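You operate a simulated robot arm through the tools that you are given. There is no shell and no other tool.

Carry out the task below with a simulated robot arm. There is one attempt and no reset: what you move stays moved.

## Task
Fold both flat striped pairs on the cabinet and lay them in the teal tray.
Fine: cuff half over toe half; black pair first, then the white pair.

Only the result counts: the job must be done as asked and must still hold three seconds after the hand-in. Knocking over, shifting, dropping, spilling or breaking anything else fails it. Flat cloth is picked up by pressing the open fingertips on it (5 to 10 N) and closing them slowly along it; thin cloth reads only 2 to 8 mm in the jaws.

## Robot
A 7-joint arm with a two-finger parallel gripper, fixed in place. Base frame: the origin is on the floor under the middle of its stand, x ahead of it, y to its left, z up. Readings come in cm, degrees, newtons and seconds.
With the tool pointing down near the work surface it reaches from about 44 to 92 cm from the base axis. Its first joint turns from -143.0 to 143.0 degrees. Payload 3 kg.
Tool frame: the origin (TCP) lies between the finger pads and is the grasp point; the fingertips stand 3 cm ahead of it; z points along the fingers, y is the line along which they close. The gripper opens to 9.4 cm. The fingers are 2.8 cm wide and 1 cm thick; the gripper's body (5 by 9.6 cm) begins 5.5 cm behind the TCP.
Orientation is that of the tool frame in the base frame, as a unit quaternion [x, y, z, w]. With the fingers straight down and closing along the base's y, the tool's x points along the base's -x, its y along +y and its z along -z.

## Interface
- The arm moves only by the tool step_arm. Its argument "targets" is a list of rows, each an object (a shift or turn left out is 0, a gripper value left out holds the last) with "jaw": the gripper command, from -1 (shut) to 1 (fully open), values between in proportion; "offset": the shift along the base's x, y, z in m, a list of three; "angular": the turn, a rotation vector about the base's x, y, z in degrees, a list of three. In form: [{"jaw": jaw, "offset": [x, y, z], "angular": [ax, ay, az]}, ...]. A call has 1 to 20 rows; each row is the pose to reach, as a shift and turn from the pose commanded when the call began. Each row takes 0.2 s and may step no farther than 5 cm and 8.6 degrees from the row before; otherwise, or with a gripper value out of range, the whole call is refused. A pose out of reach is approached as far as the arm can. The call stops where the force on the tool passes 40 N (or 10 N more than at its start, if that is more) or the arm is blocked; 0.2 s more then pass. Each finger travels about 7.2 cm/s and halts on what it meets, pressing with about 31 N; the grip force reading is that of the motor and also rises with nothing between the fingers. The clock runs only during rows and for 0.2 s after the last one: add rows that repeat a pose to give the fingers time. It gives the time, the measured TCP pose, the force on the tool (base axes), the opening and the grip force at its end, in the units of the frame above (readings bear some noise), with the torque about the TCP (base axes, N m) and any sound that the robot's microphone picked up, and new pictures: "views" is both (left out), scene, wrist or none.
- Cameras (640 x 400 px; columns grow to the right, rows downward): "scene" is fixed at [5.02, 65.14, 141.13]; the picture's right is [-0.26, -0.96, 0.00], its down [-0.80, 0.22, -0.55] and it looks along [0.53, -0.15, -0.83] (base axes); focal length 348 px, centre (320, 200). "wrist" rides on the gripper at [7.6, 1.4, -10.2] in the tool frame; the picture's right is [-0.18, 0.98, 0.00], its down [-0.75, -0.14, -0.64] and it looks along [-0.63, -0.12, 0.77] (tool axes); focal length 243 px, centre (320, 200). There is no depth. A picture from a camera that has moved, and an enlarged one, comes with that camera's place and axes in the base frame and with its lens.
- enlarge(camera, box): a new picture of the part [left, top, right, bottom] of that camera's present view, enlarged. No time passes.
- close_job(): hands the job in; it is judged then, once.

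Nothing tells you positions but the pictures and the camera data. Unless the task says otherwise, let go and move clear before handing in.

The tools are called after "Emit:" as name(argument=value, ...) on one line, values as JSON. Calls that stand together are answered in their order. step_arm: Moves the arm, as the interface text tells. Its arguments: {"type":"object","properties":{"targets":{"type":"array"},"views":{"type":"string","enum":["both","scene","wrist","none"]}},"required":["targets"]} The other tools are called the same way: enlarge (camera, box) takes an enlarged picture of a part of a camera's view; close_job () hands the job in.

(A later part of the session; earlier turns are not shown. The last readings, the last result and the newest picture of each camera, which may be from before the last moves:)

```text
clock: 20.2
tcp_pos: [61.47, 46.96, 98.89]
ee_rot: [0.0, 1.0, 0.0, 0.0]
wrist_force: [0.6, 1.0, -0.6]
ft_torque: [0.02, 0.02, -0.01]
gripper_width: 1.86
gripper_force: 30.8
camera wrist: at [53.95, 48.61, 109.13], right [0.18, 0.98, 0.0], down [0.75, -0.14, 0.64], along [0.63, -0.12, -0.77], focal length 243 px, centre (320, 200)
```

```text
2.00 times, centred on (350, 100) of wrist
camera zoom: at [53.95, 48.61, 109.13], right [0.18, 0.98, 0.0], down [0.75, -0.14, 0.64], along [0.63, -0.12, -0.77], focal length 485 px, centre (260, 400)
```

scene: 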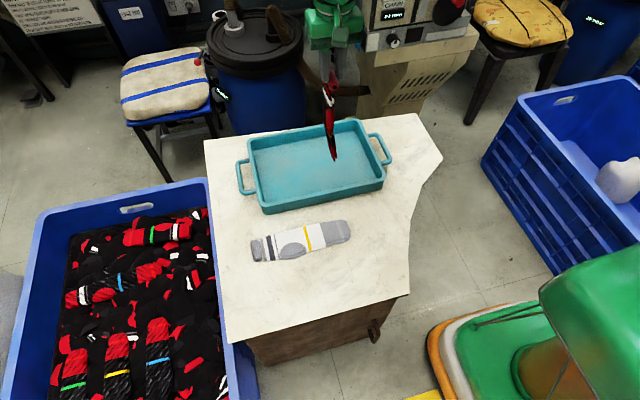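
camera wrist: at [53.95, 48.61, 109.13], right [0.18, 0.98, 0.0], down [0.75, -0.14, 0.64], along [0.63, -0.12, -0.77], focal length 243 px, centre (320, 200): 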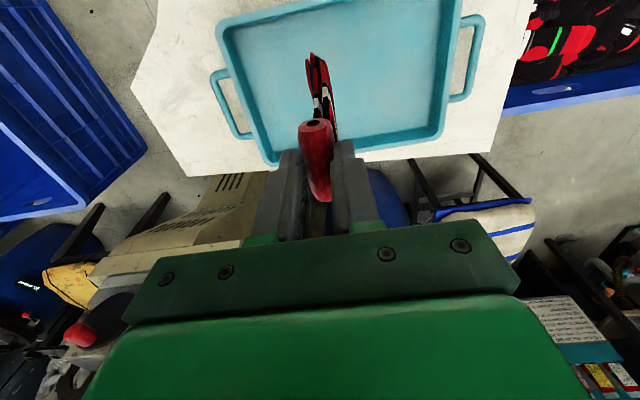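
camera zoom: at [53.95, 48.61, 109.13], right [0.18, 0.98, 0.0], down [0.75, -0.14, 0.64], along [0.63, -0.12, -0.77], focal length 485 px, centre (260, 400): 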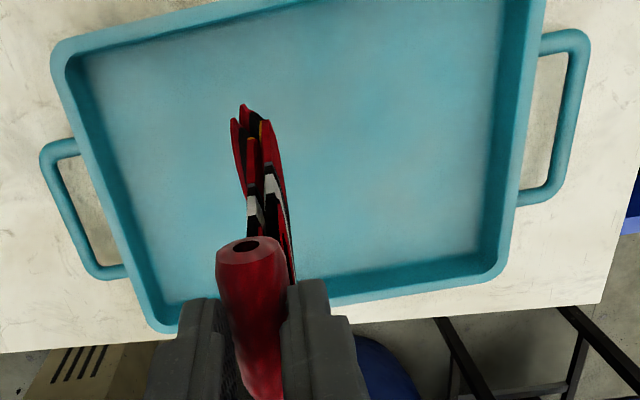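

The tray floor spans x≈55.6–76.4 and y≈35–65.6. The black pair will go in the near-left part (x≈60.7, fold at y≈60), leaving the far-right part for the white pair. Next I'll lower until the toe nears the floor.

Emit:
step_arm(targets=[{"jaw": -0.7, "offset": [-0.004, 0, -0.015]}, {"jaw": -0.7, "offset": [-0.008, 0, -0.03]}, {"jaw": -0.7, "offset": [-0.008, 0, -0.045]}, {"jaw": -0.7, "offset": [-0.008, 0, -0.06]}, {"jaw": -0.7, "offset": [-0.008, 0, -0.07]}, {"jaw": -0.7, "offset": [-0.008, 0, -0.07]}, {"jaw": -0.7, "offset": [-0.008, 0, -0.07]}])

Emit:
enlarge(camera="scene", box=[220, 80, 420, 220])

```text
clock: 21.8
tcp_pos: [60.8, 46.93, 91.96]
ee_rot: [0.0, 1.0, 0.0, 0.001]
wrist_force: [0.4, 0.0, -1.2]
ft_torque: [-0.01, 0.02, -0.02]
gripper_width: 1.85
gripper_force: 31.1
camera wrist: at [53.22, 48.53, 102.22], right [0.18, 0.98, 0.0], down [0.75, -0.14, 0.64], along [0.63, -0.12, -0.77], focal length 243 px, centre (320, 200)
```

scene: 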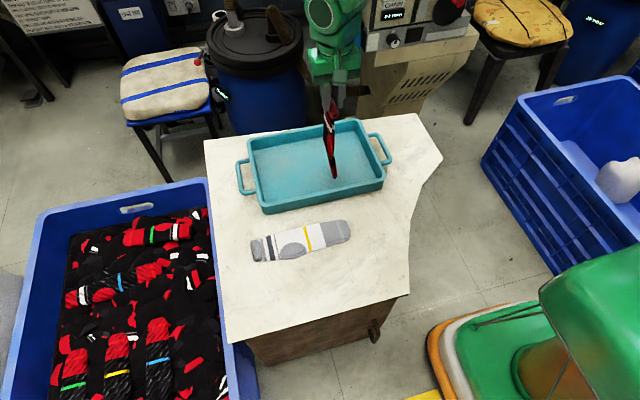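
wrist: 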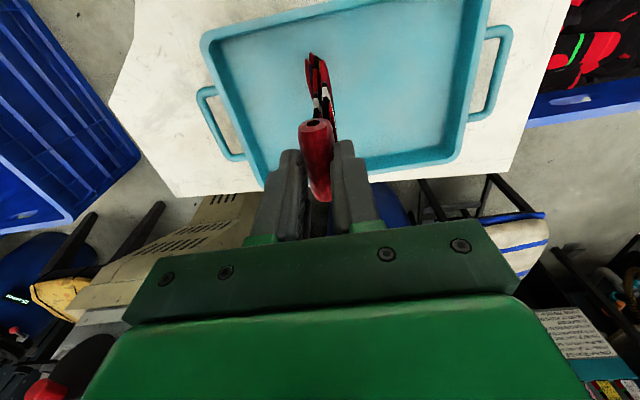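

```text
2.86 times, centred on (320, 150) of scene
camera zoom: at [5.02, 65.14, 141.13], right [-0.26, -0.96, 0.0], down [-0.8, 0.22, -0.55], along [0.53, -0.15, -0.83], focal length 994 px, centre (320, 343)
```

zoom: 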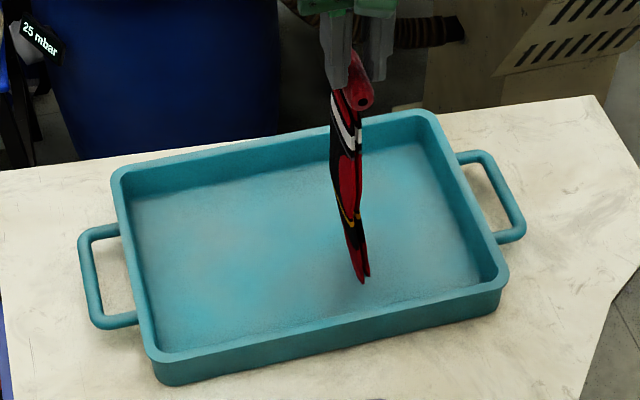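

The toe is about 1 cm above the tray floor. I'll lower while moving toward +y so the toe half lays out with the toe trailing toward −y.

Emit:
step_arm(targets=[{"jaw": -0.7, "offset": [0, 0.01, -0.007]}, {"jaw": -0.7, "offset": [0, 0.024, -0.018]}, {"jaw": -0.7, "offset": [0, 0.038, -0.03]}, {"jaw": -0.7, "offset": [0, 0.05, -0.042]}, {"jaw": -0.7, "offset": [0, 0.062, -0.054]}, {"jaw": -0.7, "offset": [0, 0.074, -0.066]}, {"jaw": -0.7, "offset": [0, 0.08, -0.072]}, {"jaw": -0.7, "offset": [0, 0.08, -0.072]}])

Emit:
enlarge(camera="scene", box=[220, 80, 420, 220])

```text
clock: 23.6
tcp_pos: [60.88, 55.09, 84.64]
ee_rot: [0.0, 1.0, 0.0, 0.001]
wrist_force: [-0.1, 0.5, -0.5]
ft_torque: [0.0, 0.02, -0.01]
gripper_width: 1.83
gripper_force: 30.8
camera wrist: at [53.31, 56.62, 94.89], right [0.18, 0.98, 0.0], down [0.75, -0.14, 0.64], along [0.63, -0.12, -0.77], focal length 243 px, centre (320, 200)
```

scene: 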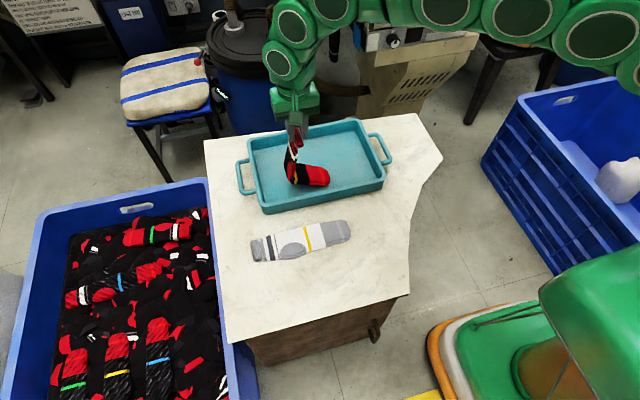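
wrist: 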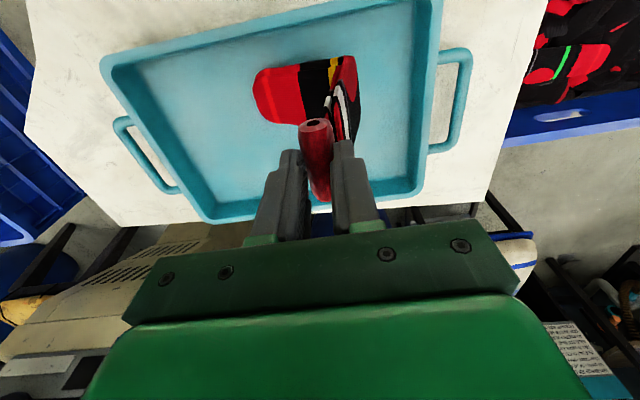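

```text
2.86 times, centred on (320, 150) of scene
camera zoom: at [5.02, 65.14, 141.13], right [-0.26, -0.96, 0.0], down [-0.8, 0.22, -0.55], along [0.53, -0.15, -0.83], focal length 994 px, centre (320, 343)
```

zoom: 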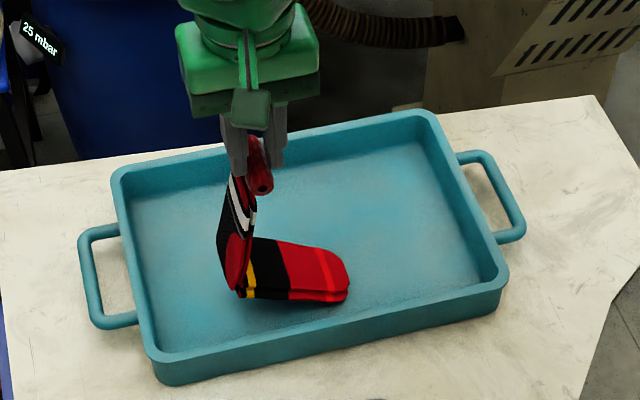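

The toe half is lying down neatly with the toe toward −y. I'll lower the rest so the fold forms at the yellow stripe.

Emit:
step_arm(targets=[{"jaw": -0.7, "offset": [0, 0.01, -0.014]}, {"jaw": -0.7, "offset": [0, 0.02, -0.029]}, {"jaw": -0.7, "offset": [0, 0.029, -0.044]}, {"jaw": -0.7, "offset": [0, 0.035, -0.056]}, {"jaw": -0.7, "offset": [0, 0.035, -0.056]}, {"jaw": -0.7, "offset": [0, 0.035, -0.056]}])

Emit:
enlarge(camera="scene", box=[220, 80, 420, 220])

Emit:
enlarge(camera="wrist", box=[180, 0, 420, 200])

```text
clock: 25.0
tcp_pos: [60.72, 58.53, 79.13]
ee_rot: [0.0, 1.0, 0.0, 0.0]
wrist_force: [0.2, -0.2, -0.3]
ft_torque: [0.01, -0.01, 0.02]
gripper_width: 1.8
gripper_force: 31.0
camera wrist: at [53.21, 60.06, 89.39], right [0.18, 0.98, 0.0], down [0.75, -0.14, 0.64], along [0.63, -0.12, -0.77], focal length 243 px, centre (320, 200)
```

scene: 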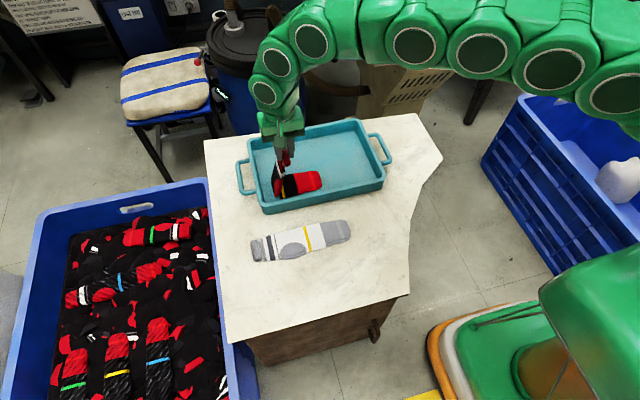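
wrist: 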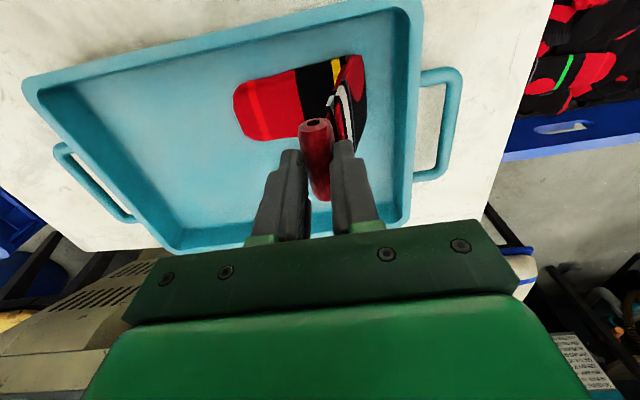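

```text
2.86 times, centred on (320, 150) of scene
camera zoom: at [5.02, 65.14, 141.13], right [-0.26, -0.96, 0.0], down [-0.8, 0.22, -0.55], along [0.53, -0.15, -0.83], focal length 994 px, centre (320, 343)
```

zoom: 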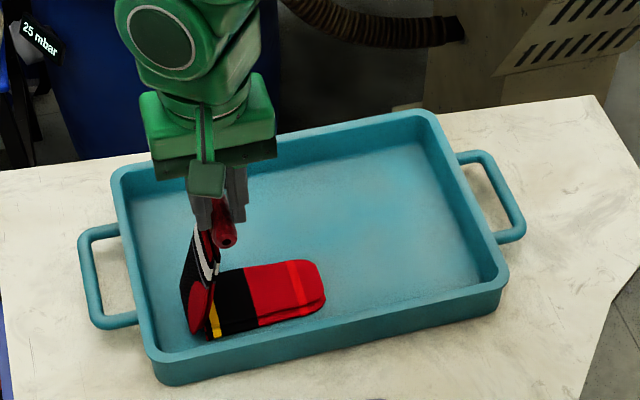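

```text
2.00 times, centred on (300, 100) of wrist
camera zoom: at [53.21, 60.06, 89.39], right [0.18, 0.98, 0.0], down [0.75, -0.14, 0.64], along [0.63, -0.12, -0.77], focal length 485 px, centre (360, 400)
```

zoom: 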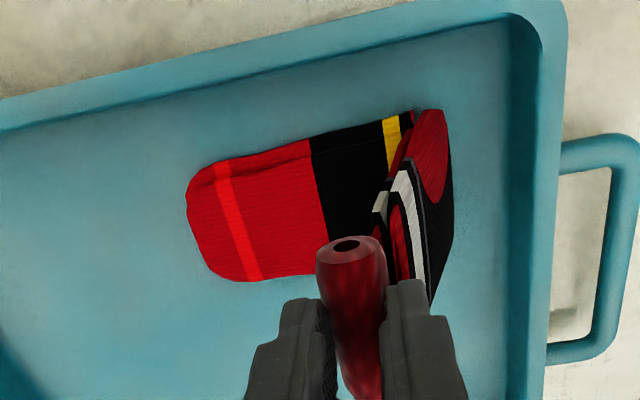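

The toe half lies flat with the toe at y≈50 and the yellow stripe at y≈60.5. I'll carry the cuff in an arc toward −y so the roll lands over the toe.

Emit:
step_arm(targets=[{"jaw": -0.7, "offset": [0, -0.008, -0.008]}, {"jaw": -0.7, "offset": [0, -0.02, -0.016]}, {"jaw": -0.7, "offset": [0, -0.033, -0.026]}, {"jaw": -0.7, "offset": [0, -0.045, -0.038]}, {"jaw": -0.7, "offset": [0, -0.056, -0.052]}, {"jaw": -0.7, "offset": [0, -0.065, -0.067]}, {"jaw": -0.7, "offset": [0, -0.071, -0.08]}, {"jaw": -0.7, "offset": [0, -0.075, -0.09]}, {"jaw": -0.7, "offset": [0, -0.075, -0.09]}])

Emit:
enlarge(camera="scene", box=[220, 80, 420, 220])

Emit:
enlarge(camera="wrist", box=[180, 40, 460, 220])

```text
clock: 27.0
tcp_pos: [60.9, 51.03, 70.04]
ee_rot: [0.0, 1.0, 0.0, -0.001]
wrist_force: [1.1, 0.7, 0.0]
ft_torque: [-0.02, -0.04, -0.03]
gripper_width: 1.8
gripper_force: 30.8
camera wrist: at [53.18, 52.58, 80.31], right [0.18, 0.98, 0.0], down [0.75, -0.14, 0.64], along [0.63, -0.12, -0.77], focal length 243 px, centre (320, 200)
```

scene: 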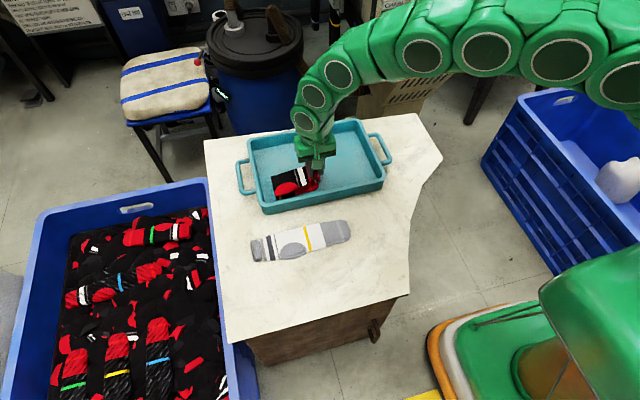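
wrist: 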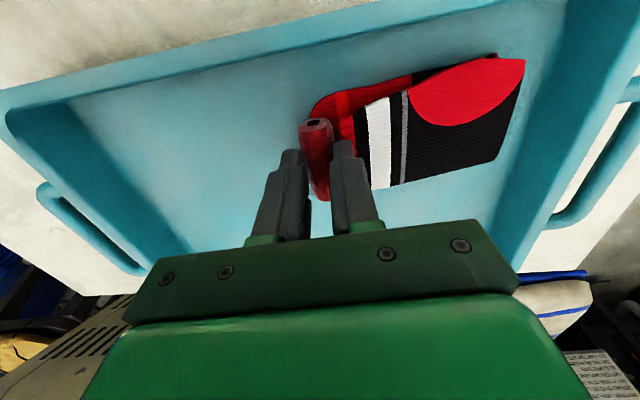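

```text
2.86 times, centred on (320, 150) of scene
camera zoom: at [5.02, 65.14, 141.13], right [-0.26, -0.96, 0.0], down [-0.8, 0.22, -0.55], along [0.53, -0.15, -0.83], focal length 994 px, centre (320, 343)
```

zoom: 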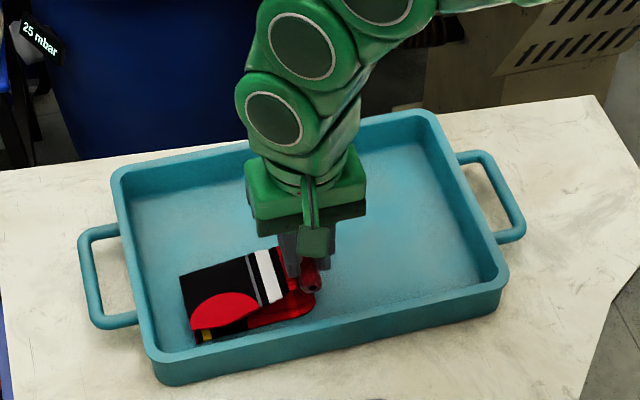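

```text
2.22 times, centred on (320, 130) of wrist
camera zoom: at [53.18, 52.58, 80.31], right [0.18, 0.98, 0.0], down [0.75, -0.14, 0.64], along [0.63, -0.12, -0.77], focal length 539 px, centre (320, 356)
```

zoom: 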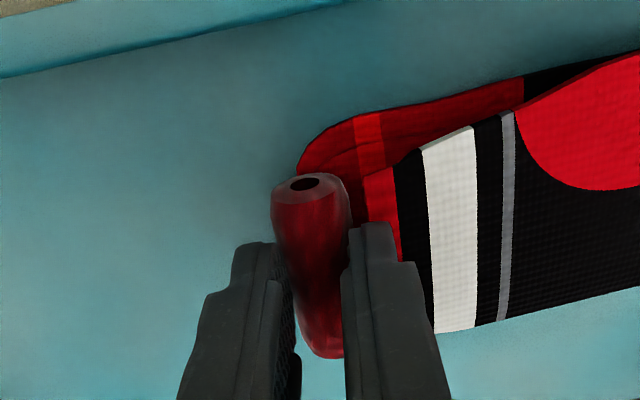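

The cuff half now lies over the toe half and the roll is above the toe end. I'll shift it slightly inward (+y) and lower it onto the toe.

Emit:
step_arm(targets=[{"jaw": -0.7, "offset": [0, 0.004, -0.004]}, {"jaw": -0.7, "offset": [0, 0.008, -0.009]}, {"jaw": -0.7, "offset": [0, 0.01, -0.014]}, {"jaw": -0.7, "offset": [0, 0.01, -0.018]}, {"jaw": -0.7, "offset": [0, 0.01, -0.018]}])

Emit:
enlarge(camera="wrist", box=[180, 40, 460, 220])

```text
clock: 28.2
tcp_pos: [60.89, 51.76, 68.3]
ee_rot: [0.0, 1.0, 0.0, 0.001]
wrist_force: [-0.7, -2.4, 8.2]
ft_torque: [-0.1, 0.06, -0.01]
gripper_width: 1.79
gripper_force: 30.9
camera wrist: at [53.21, 53.47, 78.54], right [0.18, 0.98, 0.0], down [0.75, -0.14, 0.64], along [0.63, -0.12, -0.77], focal length 243 px, centre (320, 200)
```

scene: 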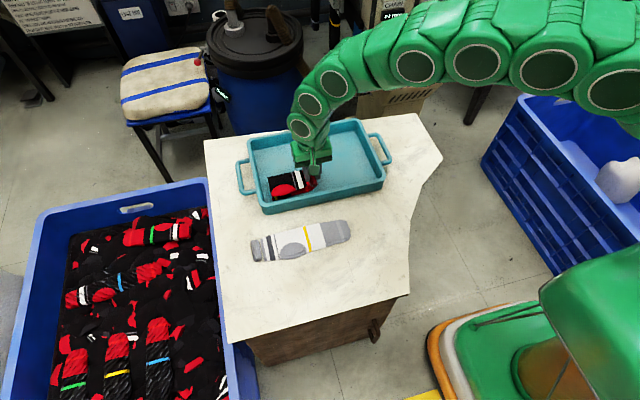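
wrist: 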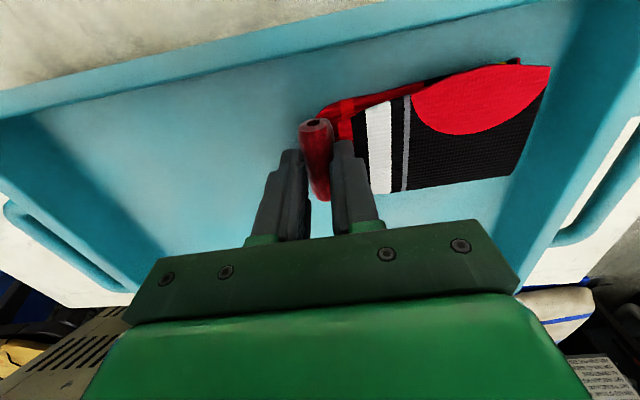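

```text
2.22 times, centred on (320, 130) of wrist
camera zoom: at [53.21, 53.47, 78.54], right [0.18, 0.98, 0.0], down [0.75, -0.14, 0.64], along [0.63, -0.12, -0.77], focal length 539 px, centre (320, 356)
```

zoom: 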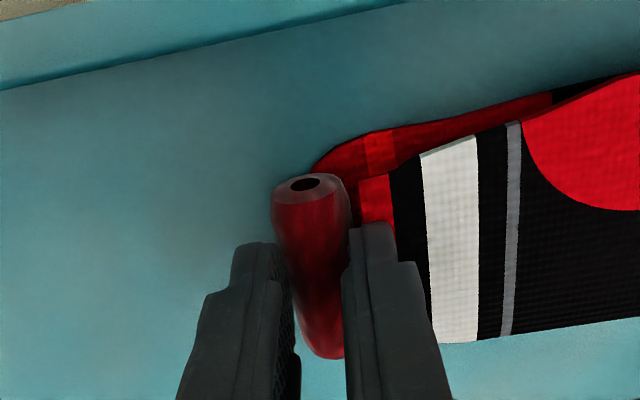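

The roll touches the toe with about 8 N. I'll ease off slightly, open slowly and withdraw straight up.

Emit:
step_arm(targets=[{"jaw": -0.7, "offset": [0, 0, 0.0015]}, {"jaw": -0.64, "offset": [0, 0, 0.0015]}, {"jaw": -0.6, "offset": [0, 0, 0.0015]}, {"jaw": -0.56, "offset": [0, 0, 0.0015]}, {"jaw": -0.52, "offset": [0, 0, 0.002]}, {"jaw": -0.48, "offset": [0, 0, 0.002]}, {"jaw": -0.44, "offset": [0, 0, 0.002]}, {"jaw": -0.4, "offset": [0, 0, 0.002]}, {"jaw": -0.36, "offset": [0, 0, 0.002]}, {"jaw": -0.36, "offset": [0, 0, 0.002]}])

Emit:
enlarge(camera="wrist", box=[180, 40, 460, 220])

Emit:
enlarge(camera="scene", box=[220, 100, 420, 230])

```text
clock: 30.4
tcp_pos: [60.88, 51.81, 68.45]
ee_rot: [-0.001, 1.0, 0.0, -0.001]
wrist_force: [0.1, -0.8, 0.1]
ft_torque: [-0.01, -0.04, 0.03]
gripper_width: 3.03
gripper_force: 0.1
camera wrist: at [53.26, 53.48, 78.78], right [0.18, 0.98, 0.0], down [0.75, -0.14, 0.64], along [0.63, -0.12, -0.77], focal length 243 px, centre (320, 200)
```

scene: 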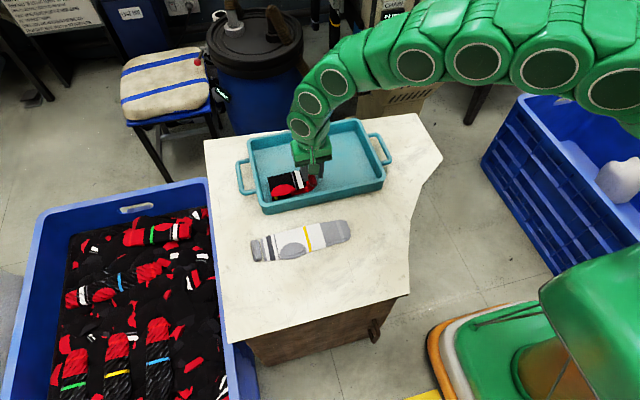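
wrist: 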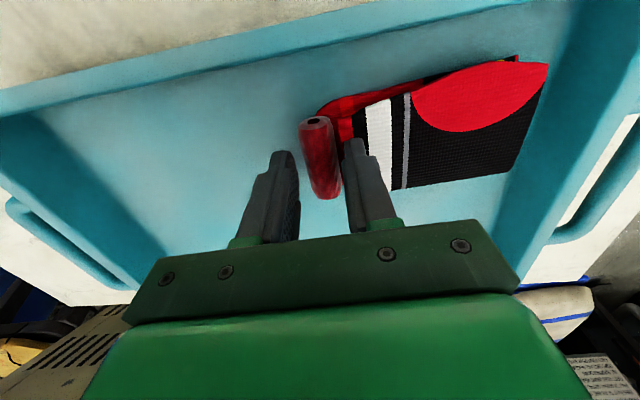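

```text
2.22 times, centred on (320, 130) of wrist
camera zoom: at [53.26, 53.48, 78.78], right [0.18, 0.98, 0.0], down [0.75, -0.14, 0.64], along [0.63, -0.12, -0.77], focal length 539 px, centre (320, 356)
```

zoom: 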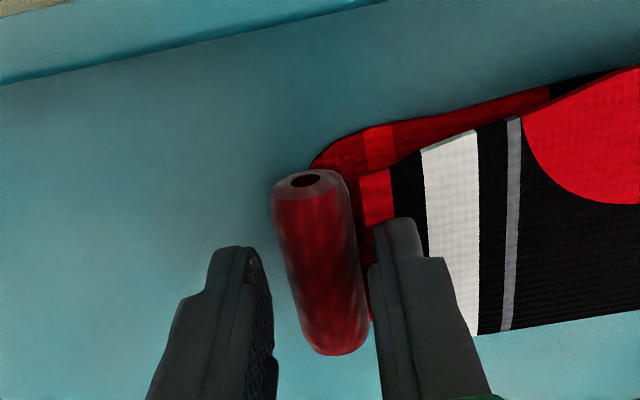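

```text
3.08 times, centred on (320, 165) of scene
camera zoom: at [5.02, 65.14, 141.13], right [-0.26, -0.96, 0.0], down [-0.8, 0.22, -0.55], along [0.53, -0.15, -0.83], focal length 1070 px, centre (320, 308)
```

zoom: 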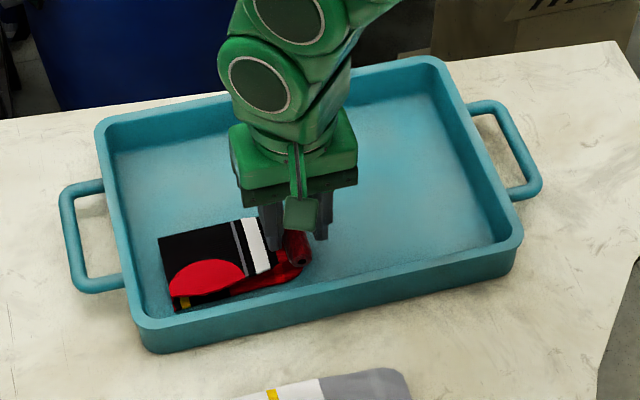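

The roll has been released and stays put. I'll raise the hand straight up and away, then look at the result.

Emit:
step_arm(targets=[{"jaw": -0.36, "offset": [0, 0, 0.006]}, {"jaw": -0.33, "offset": [0, 0, 0.014]}, {"jaw": -0.3, "offset": [0, 0, 0.025]}, {"jaw": -0.3, "offset": [0, 0, 0.045]}, {"jaw": -0.2, "offset": [0, 0, 0.07]}, {"jaw": -0.2, "offset": [-0.02, 0, 0.1]}, {"jaw": -0.2, "offset": [-0.05, 0.01, 0.13]}, {"jaw": -0.2, "offset": [-0.08, 0.03, 0.15]}, {"jaw": -0.2, "offset": [-0.11, 0.05, 0.16]}, {"jaw": -0.2, "offset": [-0.14, 0.08, 0.16]}, {"jaw": -0.2, "offset": [-0.165, 0.11, 0.16]}, {"jaw": -0.2, "offset": [-0.165, 0.14, 0.16]}, {"jaw": -0.2, "offset": [-0.165, 0.14, 0.16]}])

Emit:
enlarge(camera="scene", box=[220, 100, 420, 230])

Emit:
enlarge(camera="scene", box=[250, 150, 340, 220])

```text
clock: 33.2
tcp_pos: [44.26, 66.02, 84.44]
ee_rot: [0.0, 1.0, 0.0, 0.0]
wrist_force: [0.5, 0.8, 0.2]
ft_torque: [0.02, 0.0, 0.02]
gripper_width: 3.77
gripper_force: 0.1
camera wrist: at [36.66, 67.69, 94.69], right [0.18, 0.98, 0.0], down [0.75, -0.14, 0.64], along [0.63, -0.12, -0.77], focal length 243 px, centre (320, 200)
```

scene: 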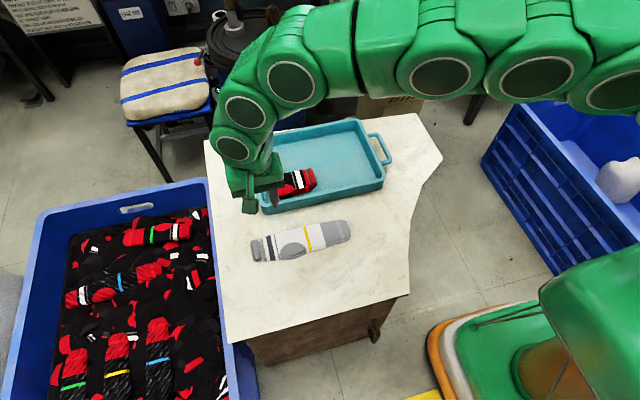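
wrist: 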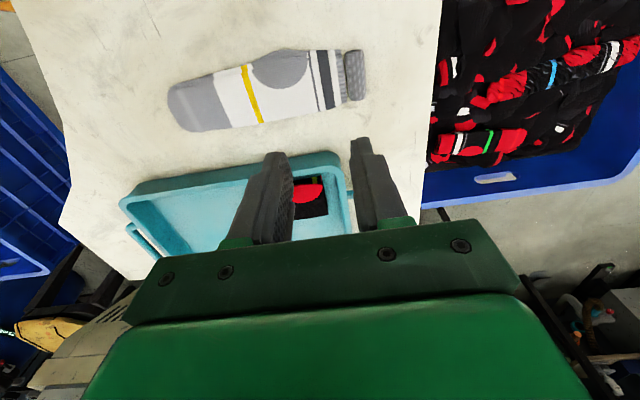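

```text
3.08 times, centred on (320, 165) of scene
camera zoom: at [5.02, 65.14, 141.13], right [-0.26, -0.96, 0.0], down [-0.8, 0.22, -0.55], along [0.53, -0.15, -0.83], focal length 1070 px, centre (320, 308)
```

zoom: 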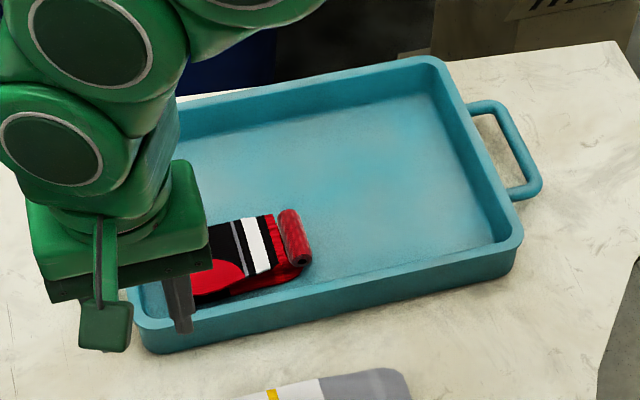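

```text
5.71 times, centred on (295, 185) of scene
camera zoom: at [5.02, 65.14, 141.13], right [-0.26, -0.96, 0.0], down [-0.8, 0.22, -0.55], along [0.53, -0.15, -0.83], focal length 1987 px, centre (463, 286)
```

zoom: 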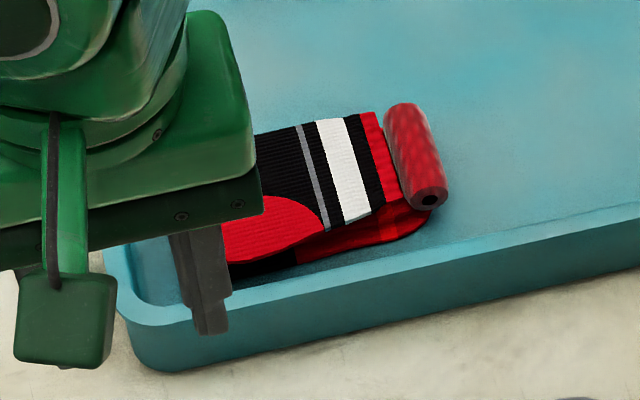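

The black pair lies folded in the tray, roll resting on the toe. Next is the white pair, whose roll is at about (44.2, 70.3); I'll move above it.

Emit:
step_arm(targets=[{"jaw": -0.15, "offset": [0, 0.008, -0.02]}, {"jaw": -0.1, "offset": [0, 0.018, -0.045]}, {"jaw": -0.1, "offset": [0, 0.03, -0.075]}, {"jaw": -0.1, "offset": [0, 0.04, -0.105]}, {"jaw": -0.1, "offset": [0, 0.043, -0.13]}, {"jaw": -0.1, "offset": [0, 0.043, -0.146]}, {"jaw": -0.1, "offset": [0, 0.043, -0.146]}])

Emit:
enlarge(camera="wrist", box=[230, 80, 400, 200])

Emit:
enlarge(camera="scene", box=[220, 140, 380, 280])

```text
clock: 34.8
tcp_pos: [44.28, 70.28, 69.94]
ee_rot: [0.0, 1.0, 0.0, 0.001]
wrist_force: [0.2, 0.0, -0.3]
ft_torque: [-0.02, 0.0, 0.01]
gripper_width: 4.24
gripper_force: 0.0
camera wrist: at [36.75, 71.89, 80.2], right [0.18, 0.98, 0.0], down [0.75, -0.14, 0.64], along [0.63, -0.12, -0.77], focal length 243 px, centre (320, 200)
```

scene: 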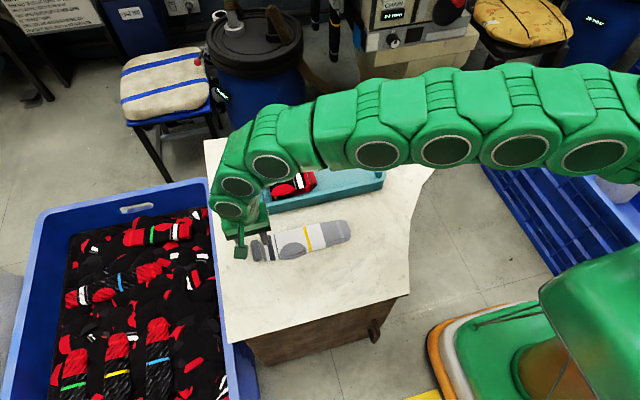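
wrist: 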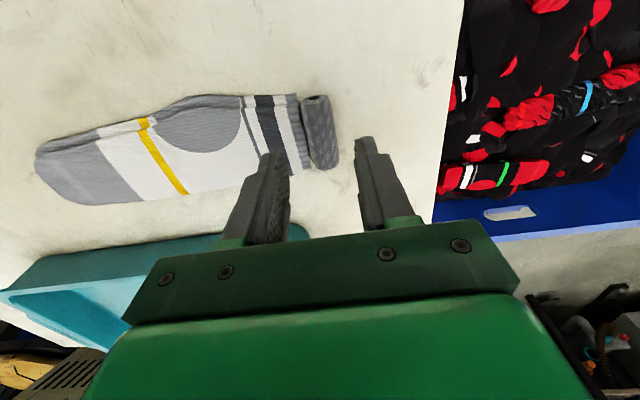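

```text
3.33 times, centred on (315, 140) of wrist
camera zoom: at [36.75, 71.89, 80.2], right [0.18, 0.98, 0.0], down [0.75, -0.14, 0.64], along [0.63, -0.12, -0.77], focal length 809 px, centre (337, 400)
```

zoom: 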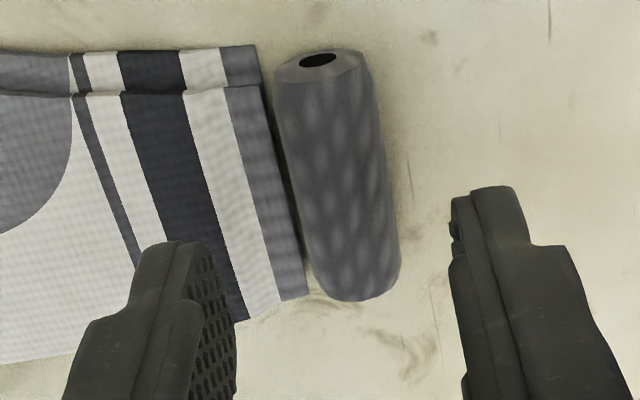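

```text
2.86 times, centred on (300, 210) of scene
camera zoom: at [5.02, 65.14, 141.13], right [-0.26, -0.96, 0.0], down [-0.8, 0.22, -0.55], along [0.53, -0.15, -0.83], focal length 994 px, centre (377, 171)
```

zoom: 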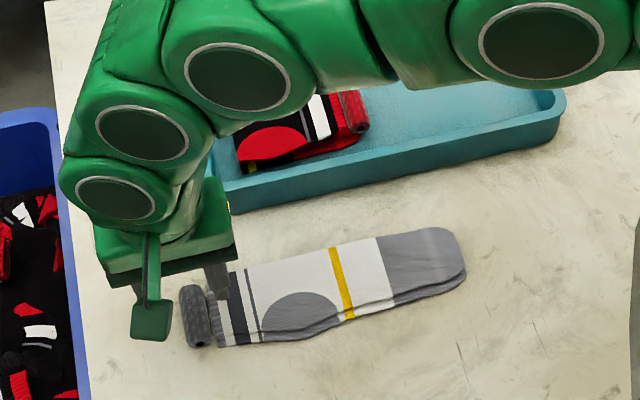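

The alignment matches the black pair's to within about 1 mm. I'll go down to the same height that worked before (TCP z≈66.5) and close slowly.

Emit:
step_arm(targets=[{"jaw": -0.1, "offset": [-0.004, 0, -0.01]}, {"jaw": -0.1, "offset": [-0.004, 0, -0.02]}, {"jaw": -0.1, "offset": [-0.004, 0, -0.027]}, {"jaw": -0.1, "offset": [-0.004, 0, -0.032]}, {"jaw": -0.1, "offset": [-0.004, 0, -0.0345]}, {"jaw": -0.1, "offset": [-0.004, 0, -0.0345]}, {"jaw": -0.1, "offset": [-0.004, 0, -0.0345]}], views="wrist")

Emit:
enlarge(camera="wrist", box=[230, 90, 400, 210])

```text
clock: 36.4
tcp_pos: [44.05, 70.3, 66.47]
ee_rot: [0.0, 1.0, 0.0, 0.0]
wrist_force: [-0.2, -0.2, -0.3]
ft_torque: [-0.01, 0.01, 0.03]
gripper_width: 4.23
gripper_force: 0.0
camera wrist: at [36.37, 71.87, 76.72], right [0.18, 0.98, 0.0], down [0.75, -0.14, 0.64], along [0.63, -0.12, -0.77], focal length 243 px, centre (320, 200)
```

wrist: 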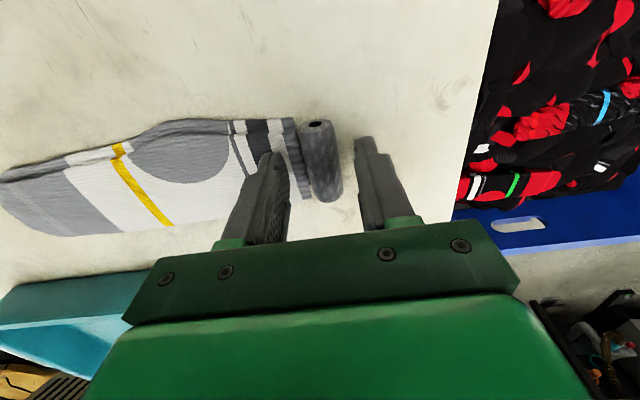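

```text
3.33 times, centred on (315, 150) of wrist
camera zoom: at [36.37, 71.87, 76.72], right [0.18, 0.98, 0.0], down [0.75, -0.14, 0.64], along [0.63, -0.12, -0.77], focal length 809 px, centre (337, 367)
```

zoom: 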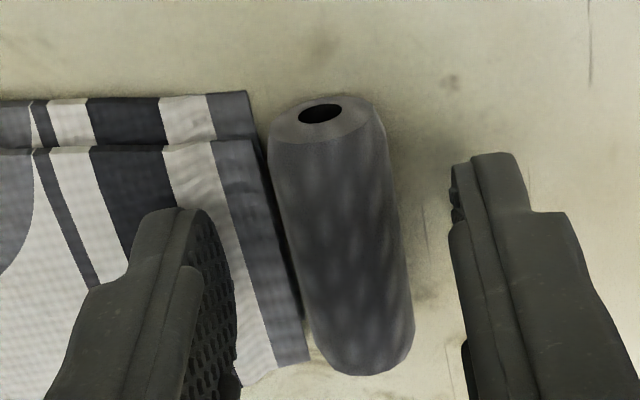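

The position looks the same as it did for the black pair, with no contact force yet. I'll close slowly.

Emit:
step_arm(targets=[{"jaw": -0.15, "offset": [0, 0.001, 0]}, {"jaw": -0.22, "offset": [0, 0.001, 0]}, {"jaw": -0.29, "offset": [0, 0.001, 0]}, {"jaw": -0.36, "offset": [0, 0.001, 0]}, {"jaw": -0.42, "offset": [0, 0.001, 0]}, {"jaw": -0.48, "offset": [0, 0.001, 0]}, {"jaw": -0.54, "offset": [0, 0.001, 0]}, {"jaw": -0.58, "offset": [0, 0.001, 0]}, {"jaw": -0.6, "offset": [0, 0.001, 0]}, {"jaw": -0.64, "offset": [0, 0.001, 0]}, {"jaw": -0.7, "offset": [0, 0.001, 0]}], views="wrist")

Emit:
enlarge(camera="wrist", box=[230, 90, 400, 210])

```text
clock: 38.8
tcp_pos: [43.96, 70.33, 66.57]
ee_rot: [0.0, 1.0, 0.0, 0.0]
wrist_force: [0.8, -0.2, -0.5]
ft_torque: [-0.02, 0.02, -0.02]
gripper_width: 1.9
gripper_force: 30.6
camera wrist: at [36.4, 71.98, 76.75], right [0.18, 0.98, 0.0], down [0.75, -0.14, 0.64], along [0.63, -0.12, -0.77], focal length 243 px, centre (320, 200)
```

wrist: 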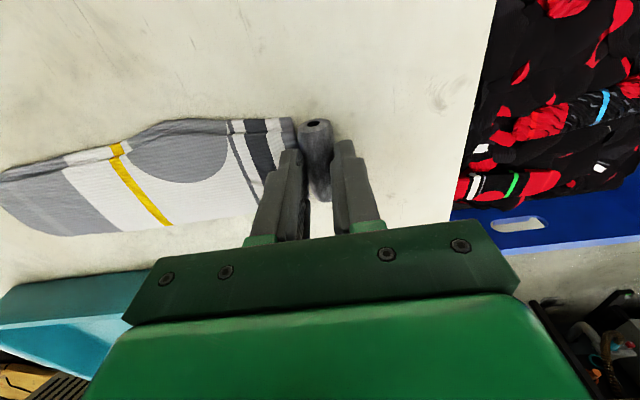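

```text
3.33 times, centred on (315, 150) of wrist
camera zoom: at [36.4, 71.98, 76.75], right [0.18, 0.98, 0.0], down [0.75, -0.14, 0.64], along [0.63, -0.12, -0.77], focal length 809 px, centre (337, 367)
```

zoom: 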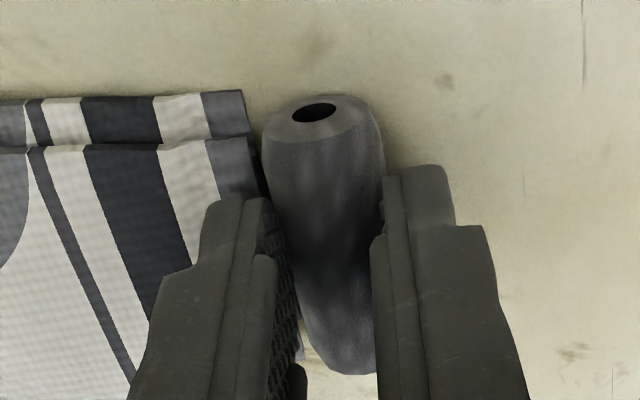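

The white roll is gripped at 1.9 cm. I'll lift it along the same arc as before.

Emit:
step_arm(targets=[{"jaw": -0.7, "offset": [0, 0, 0.005]}, {"jaw": -0.7, "offset": [0, 0, 0.015]}, {"jaw": -0.7, "offset": [0, -0.002, 0.035]}, {"jaw": -0.7, "offset": [0, -0.006, 0.055]}, {"jaw": -0.7, "offset": [0, -0.014, 0.075]}, {"jaw": -0.7, "offset": [0, -0.024, 0.095]}, {"jaw": -0.7, "offset": [0, -0.038, 0.115]}, {"jaw": -0.7, "offset": [0, -0.054, 0.135]}, {"jaw": -0.7, "offset": [0, -0.072, 0.155]}, {"jaw": -0.7, "offset": [0, -0.087, 0.17]}, {"jaw": -0.7, "offset": [0, -0.102, 0.185]}, {"jaw": -0.7, "offset": [0, -0.117, 0.203]}, {"jaw": -0.7, "offset": [0, -0.132, 0.221]}, {"jaw": -0.7, "offset": [0, -0.147, 0.241]}, {"jaw": -0.7, "offset": [0, -0.157, 0.261]}, {"jaw": -0.7, "offset": [0, -0.162, 0.281]}, {"jaw": -0.7, "offset": [0, -0.162, 0.301]}, {"jaw": -0.7, "offset": [0, -0.162, 0.32]}, {"jaw": -0.7, "offset": [0, -0.162, 0.325]}, {"jaw": -0.7, "offset": [0, -0.162, 0.325]}])

Emit:
enlarge(camera="scene", box=[220, 100, 420, 260])

```text
clock: 43.0
tcp_pos: [43.77, 54.19, 99.13]
ee_rot: [0.0, 1.0, -0.001, 0.0]
wrist_force: [0.0, 0.1, -1.1]
ft_torque: [0.0, 0.02, 0.03]
gripper_width: 1.83
gripper_force: 30.7
camera wrist: at [36.26, 55.72, 109.3], right [0.18, 0.98, 0.0], down [0.75, -0.14, 0.64], along [0.63, -0.12, -0.77], focal length 243 px, centre (320, 200)
```

scene: 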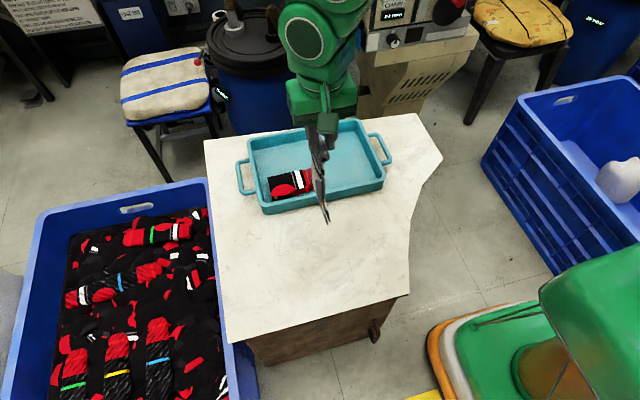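
wrist: 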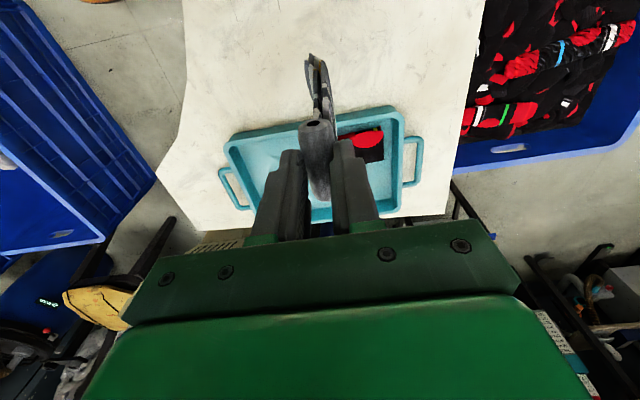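

```text
2.50 times, centred on (320, 180) of scene
camera zoom: at [5.02, 65.14, 141.13], right [-0.26, -0.96, 0.0], down [-0.8, 0.22, -0.55], along [0.53, -0.15, -0.83], focal length 870 px, centre (320, 250)
```

zoom: 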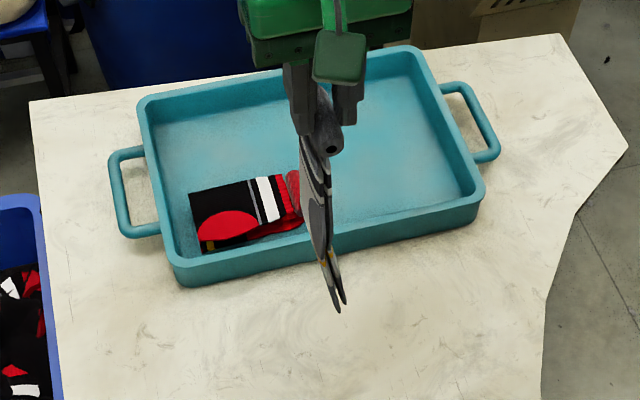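

The white pair hangs freely and the black pair occupies about x 57–65.5, y 50.5–63. I'll carry the white pair to the far-right part of the tray (x≈68.5, toe at y≈37–38).

Emit:
step_arm(targets=[{"jaw": -0.7, "offset": [0.008, -0.005, 0]}, {"jaw": -0.7, "offset": [0.024, -0.016, 0]}, {"jaw": -0.7, "offset": [0.044, -0.029, 0]}, {"jaw": -0.7, "offset": [0.064, -0.042, 0]}, {"jaw": -0.7, "offset": [0.084, -0.055, 0]}, {"jaw": -0.7, "offset": [0.104, -0.068, 0]}, {"jaw": -0.7, "offset": [0.124, -0.081, 0]}, {"jaw": -0.7, "offset": [0.144, -0.094, 0]}, {"jaw": -0.7, "offset": [0.164, -0.107, 0]}, {"jaw": -0.7, "offset": [0.184, -0.12, 0]}, {"jaw": -0.7, "offset": [0.204, -0.133, 0]}, {"jaw": -0.7, "offset": [0.222, -0.145, 0]}, {"jaw": -0.7, "offset": [0.236, -0.155, 0]}, {"jaw": -0.7, "offset": [0.244, -0.16, 0]}, {"jaw": -0.7, "offset": [0.247, -0.162, 0]}, {"jaw": -0.7, "offset": [0.247, -0.162, 0]}, {"jaw": -0.7, "offset": [0.247, -0.162, 0]}, {"jaw": -0.7, "offset": [0.247, -0.162, 0]}])

Emit:
enlarge(camera="scene", box=[220, 80, 420, 220])

Emit:
enlarge(camera="wrist", box=[190, 0, 510, 200])

```text
clock: 46.8
tcp_pos: [68.54, 38.06, 98.9]
ee_rot: [0.0, 1.0, 0.0, 0.0]
wrist_force: [0.4, 0.8, -0.3]
ft_torque: [-0.02, 0.03, 0.01]
gripper_width: 1.84
gripper_force: 31.2
camera wrist: at [60.99, 39.59, 109.19], right [0.18, 0.98, 0.0], down [0.75, -0.14, 0.64], along [0.63, -0.12, -0.77], focal length 243 px, centre (320, 200)
```

scene: 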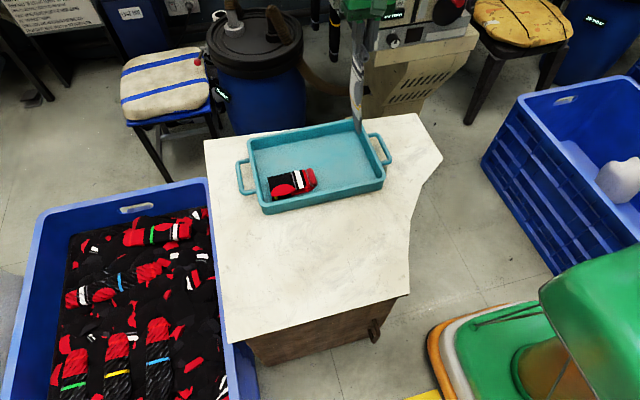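
wrist: 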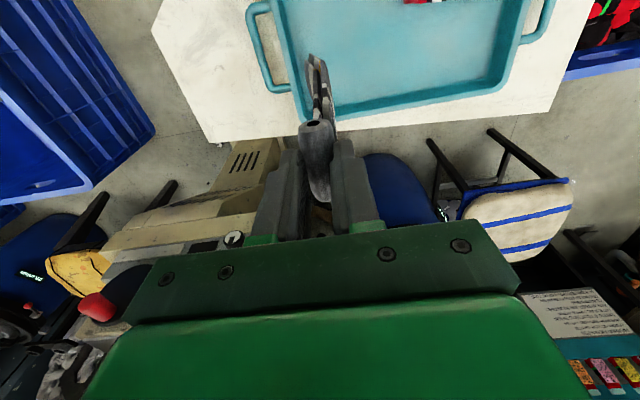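

```text
2.86 times, centred on (320, 150) of scene
camera zoom: at [5.02, 65.14, 141.13], right [-0.26, -0.96, 0.0], down [-0.8, 0.22, -0.55], along [0.53, -0.15, -0.83], focal length 994 px, centre (320, 343)
```

zoom: 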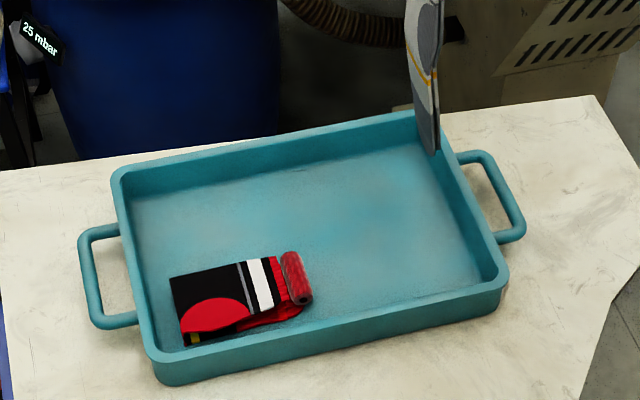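

```text
2.00 times, centred on (350, 100) of wrist
camera zoom: at [60.99, 39.59, 109.19], right [0.18, 0.98, 0.0], down [0.75, -0.14, 0.64], along [0.63, -0.12, -0.77], focal length 485 px, centre (260, 400)
```

zoom: 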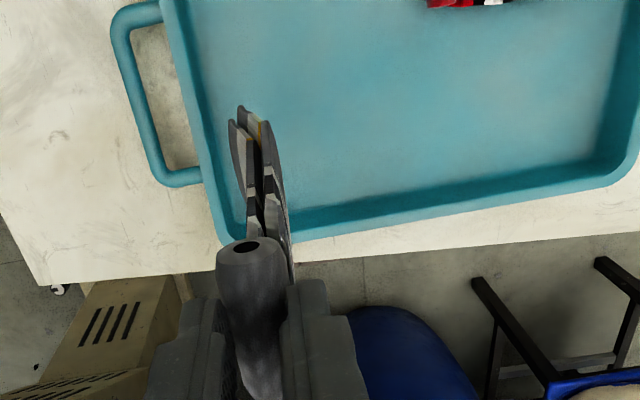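

The toe would pass about 1.4 cm from the tray's right wall. I'll shift slightly to (69.3, 39) for clearance and lower until the toe is just above the floor.

Emit:
step_arm(targets=[{"jaw": -0.7, "offset": [0.004, 0.005, 0]}, {"jaw": -0.7, "offset": [0.008, 0.01, -0.008]}, {"jaw": -0.7, "offset": [0.008, 0.01, -0.02]}, {"jaw": -0.7, "offset": [0.008, 0.01, -0.035]}, {"jaw": -0.7, "offset": [0.008, 0.01, -0.05]}, {"jaw": -0.7, "offset": [0.008, 0.01, -0.063]}, {"jaw": -0.7, "offset": [0.008, 0.01, -0.07]}, {"jaw": -0.7, "offset": [0.008, 0.01, -0.07]}])

Emit:
enlarge(camera="scene", box=[220, 80, 420, 220])

Emit:
enlarge(camera="wrist", box=[190, 0, 510, 200])

```text
clock: 48.6
tcp_pos: [69.43, 39.08, 92.04]
ee_rot: [0.0, 1.0, 0.001, -0.001]
wrist_force: [-0.5, 0.9, -0.5]
ft_torque: [0.01, -0.01, 0.02]
gripper_width: 1.82
gripper_force: 31.0
camera wrist: at [61.91, 40.57, 102.17], right [0.18, 0.98, 0.0], down [0.75, -0.14, 0.64], along [0.63, -0.12, -0.77], focal length 243 px, centre (320, 200)
```

scene: 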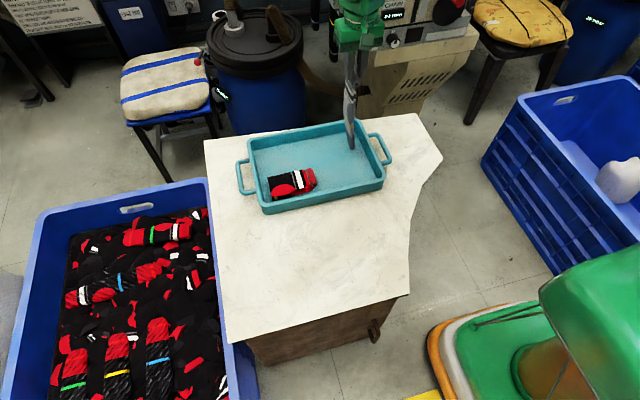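
wrist: 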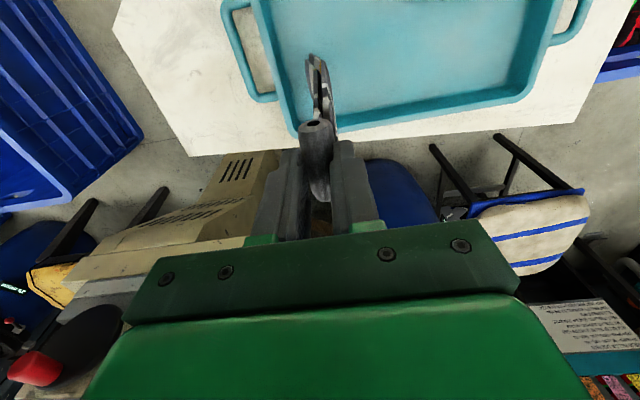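

```text
2.86 times, centred on (320, 150) of scene
camera zoom: at [5.02, 65.14, 141.13], right [-0.26, -0.96, 0.0], down [-0.8, 0.22, -0.55], along [0.53, -0.15, -0.83], focal length 994 px, centre (320, 343)
```

zoom: 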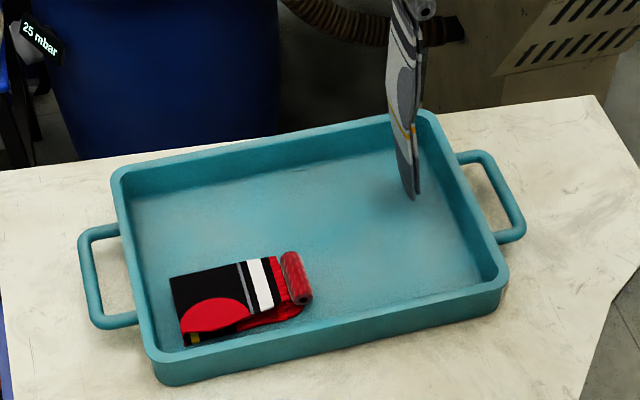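

```text
2.00 times, centred on (350, 100) of wrist
camera zoom: at [61.91, 40.57, 102.17], right [0.18, 0.98, 0.0], down [0.75, -0.14, 0.64], along [0.63, -0.12, -0.77], focal length 485 px, centre (260, 400)
```

zoom: 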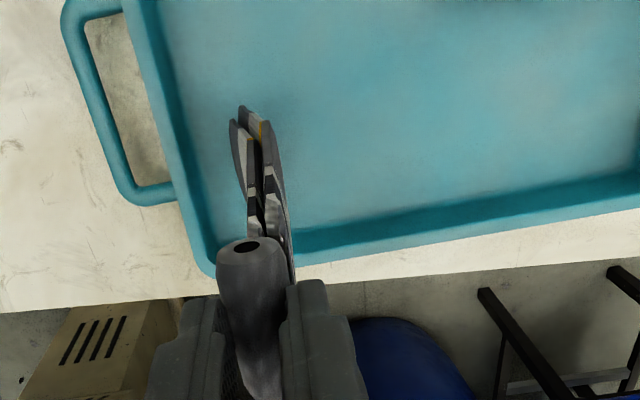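

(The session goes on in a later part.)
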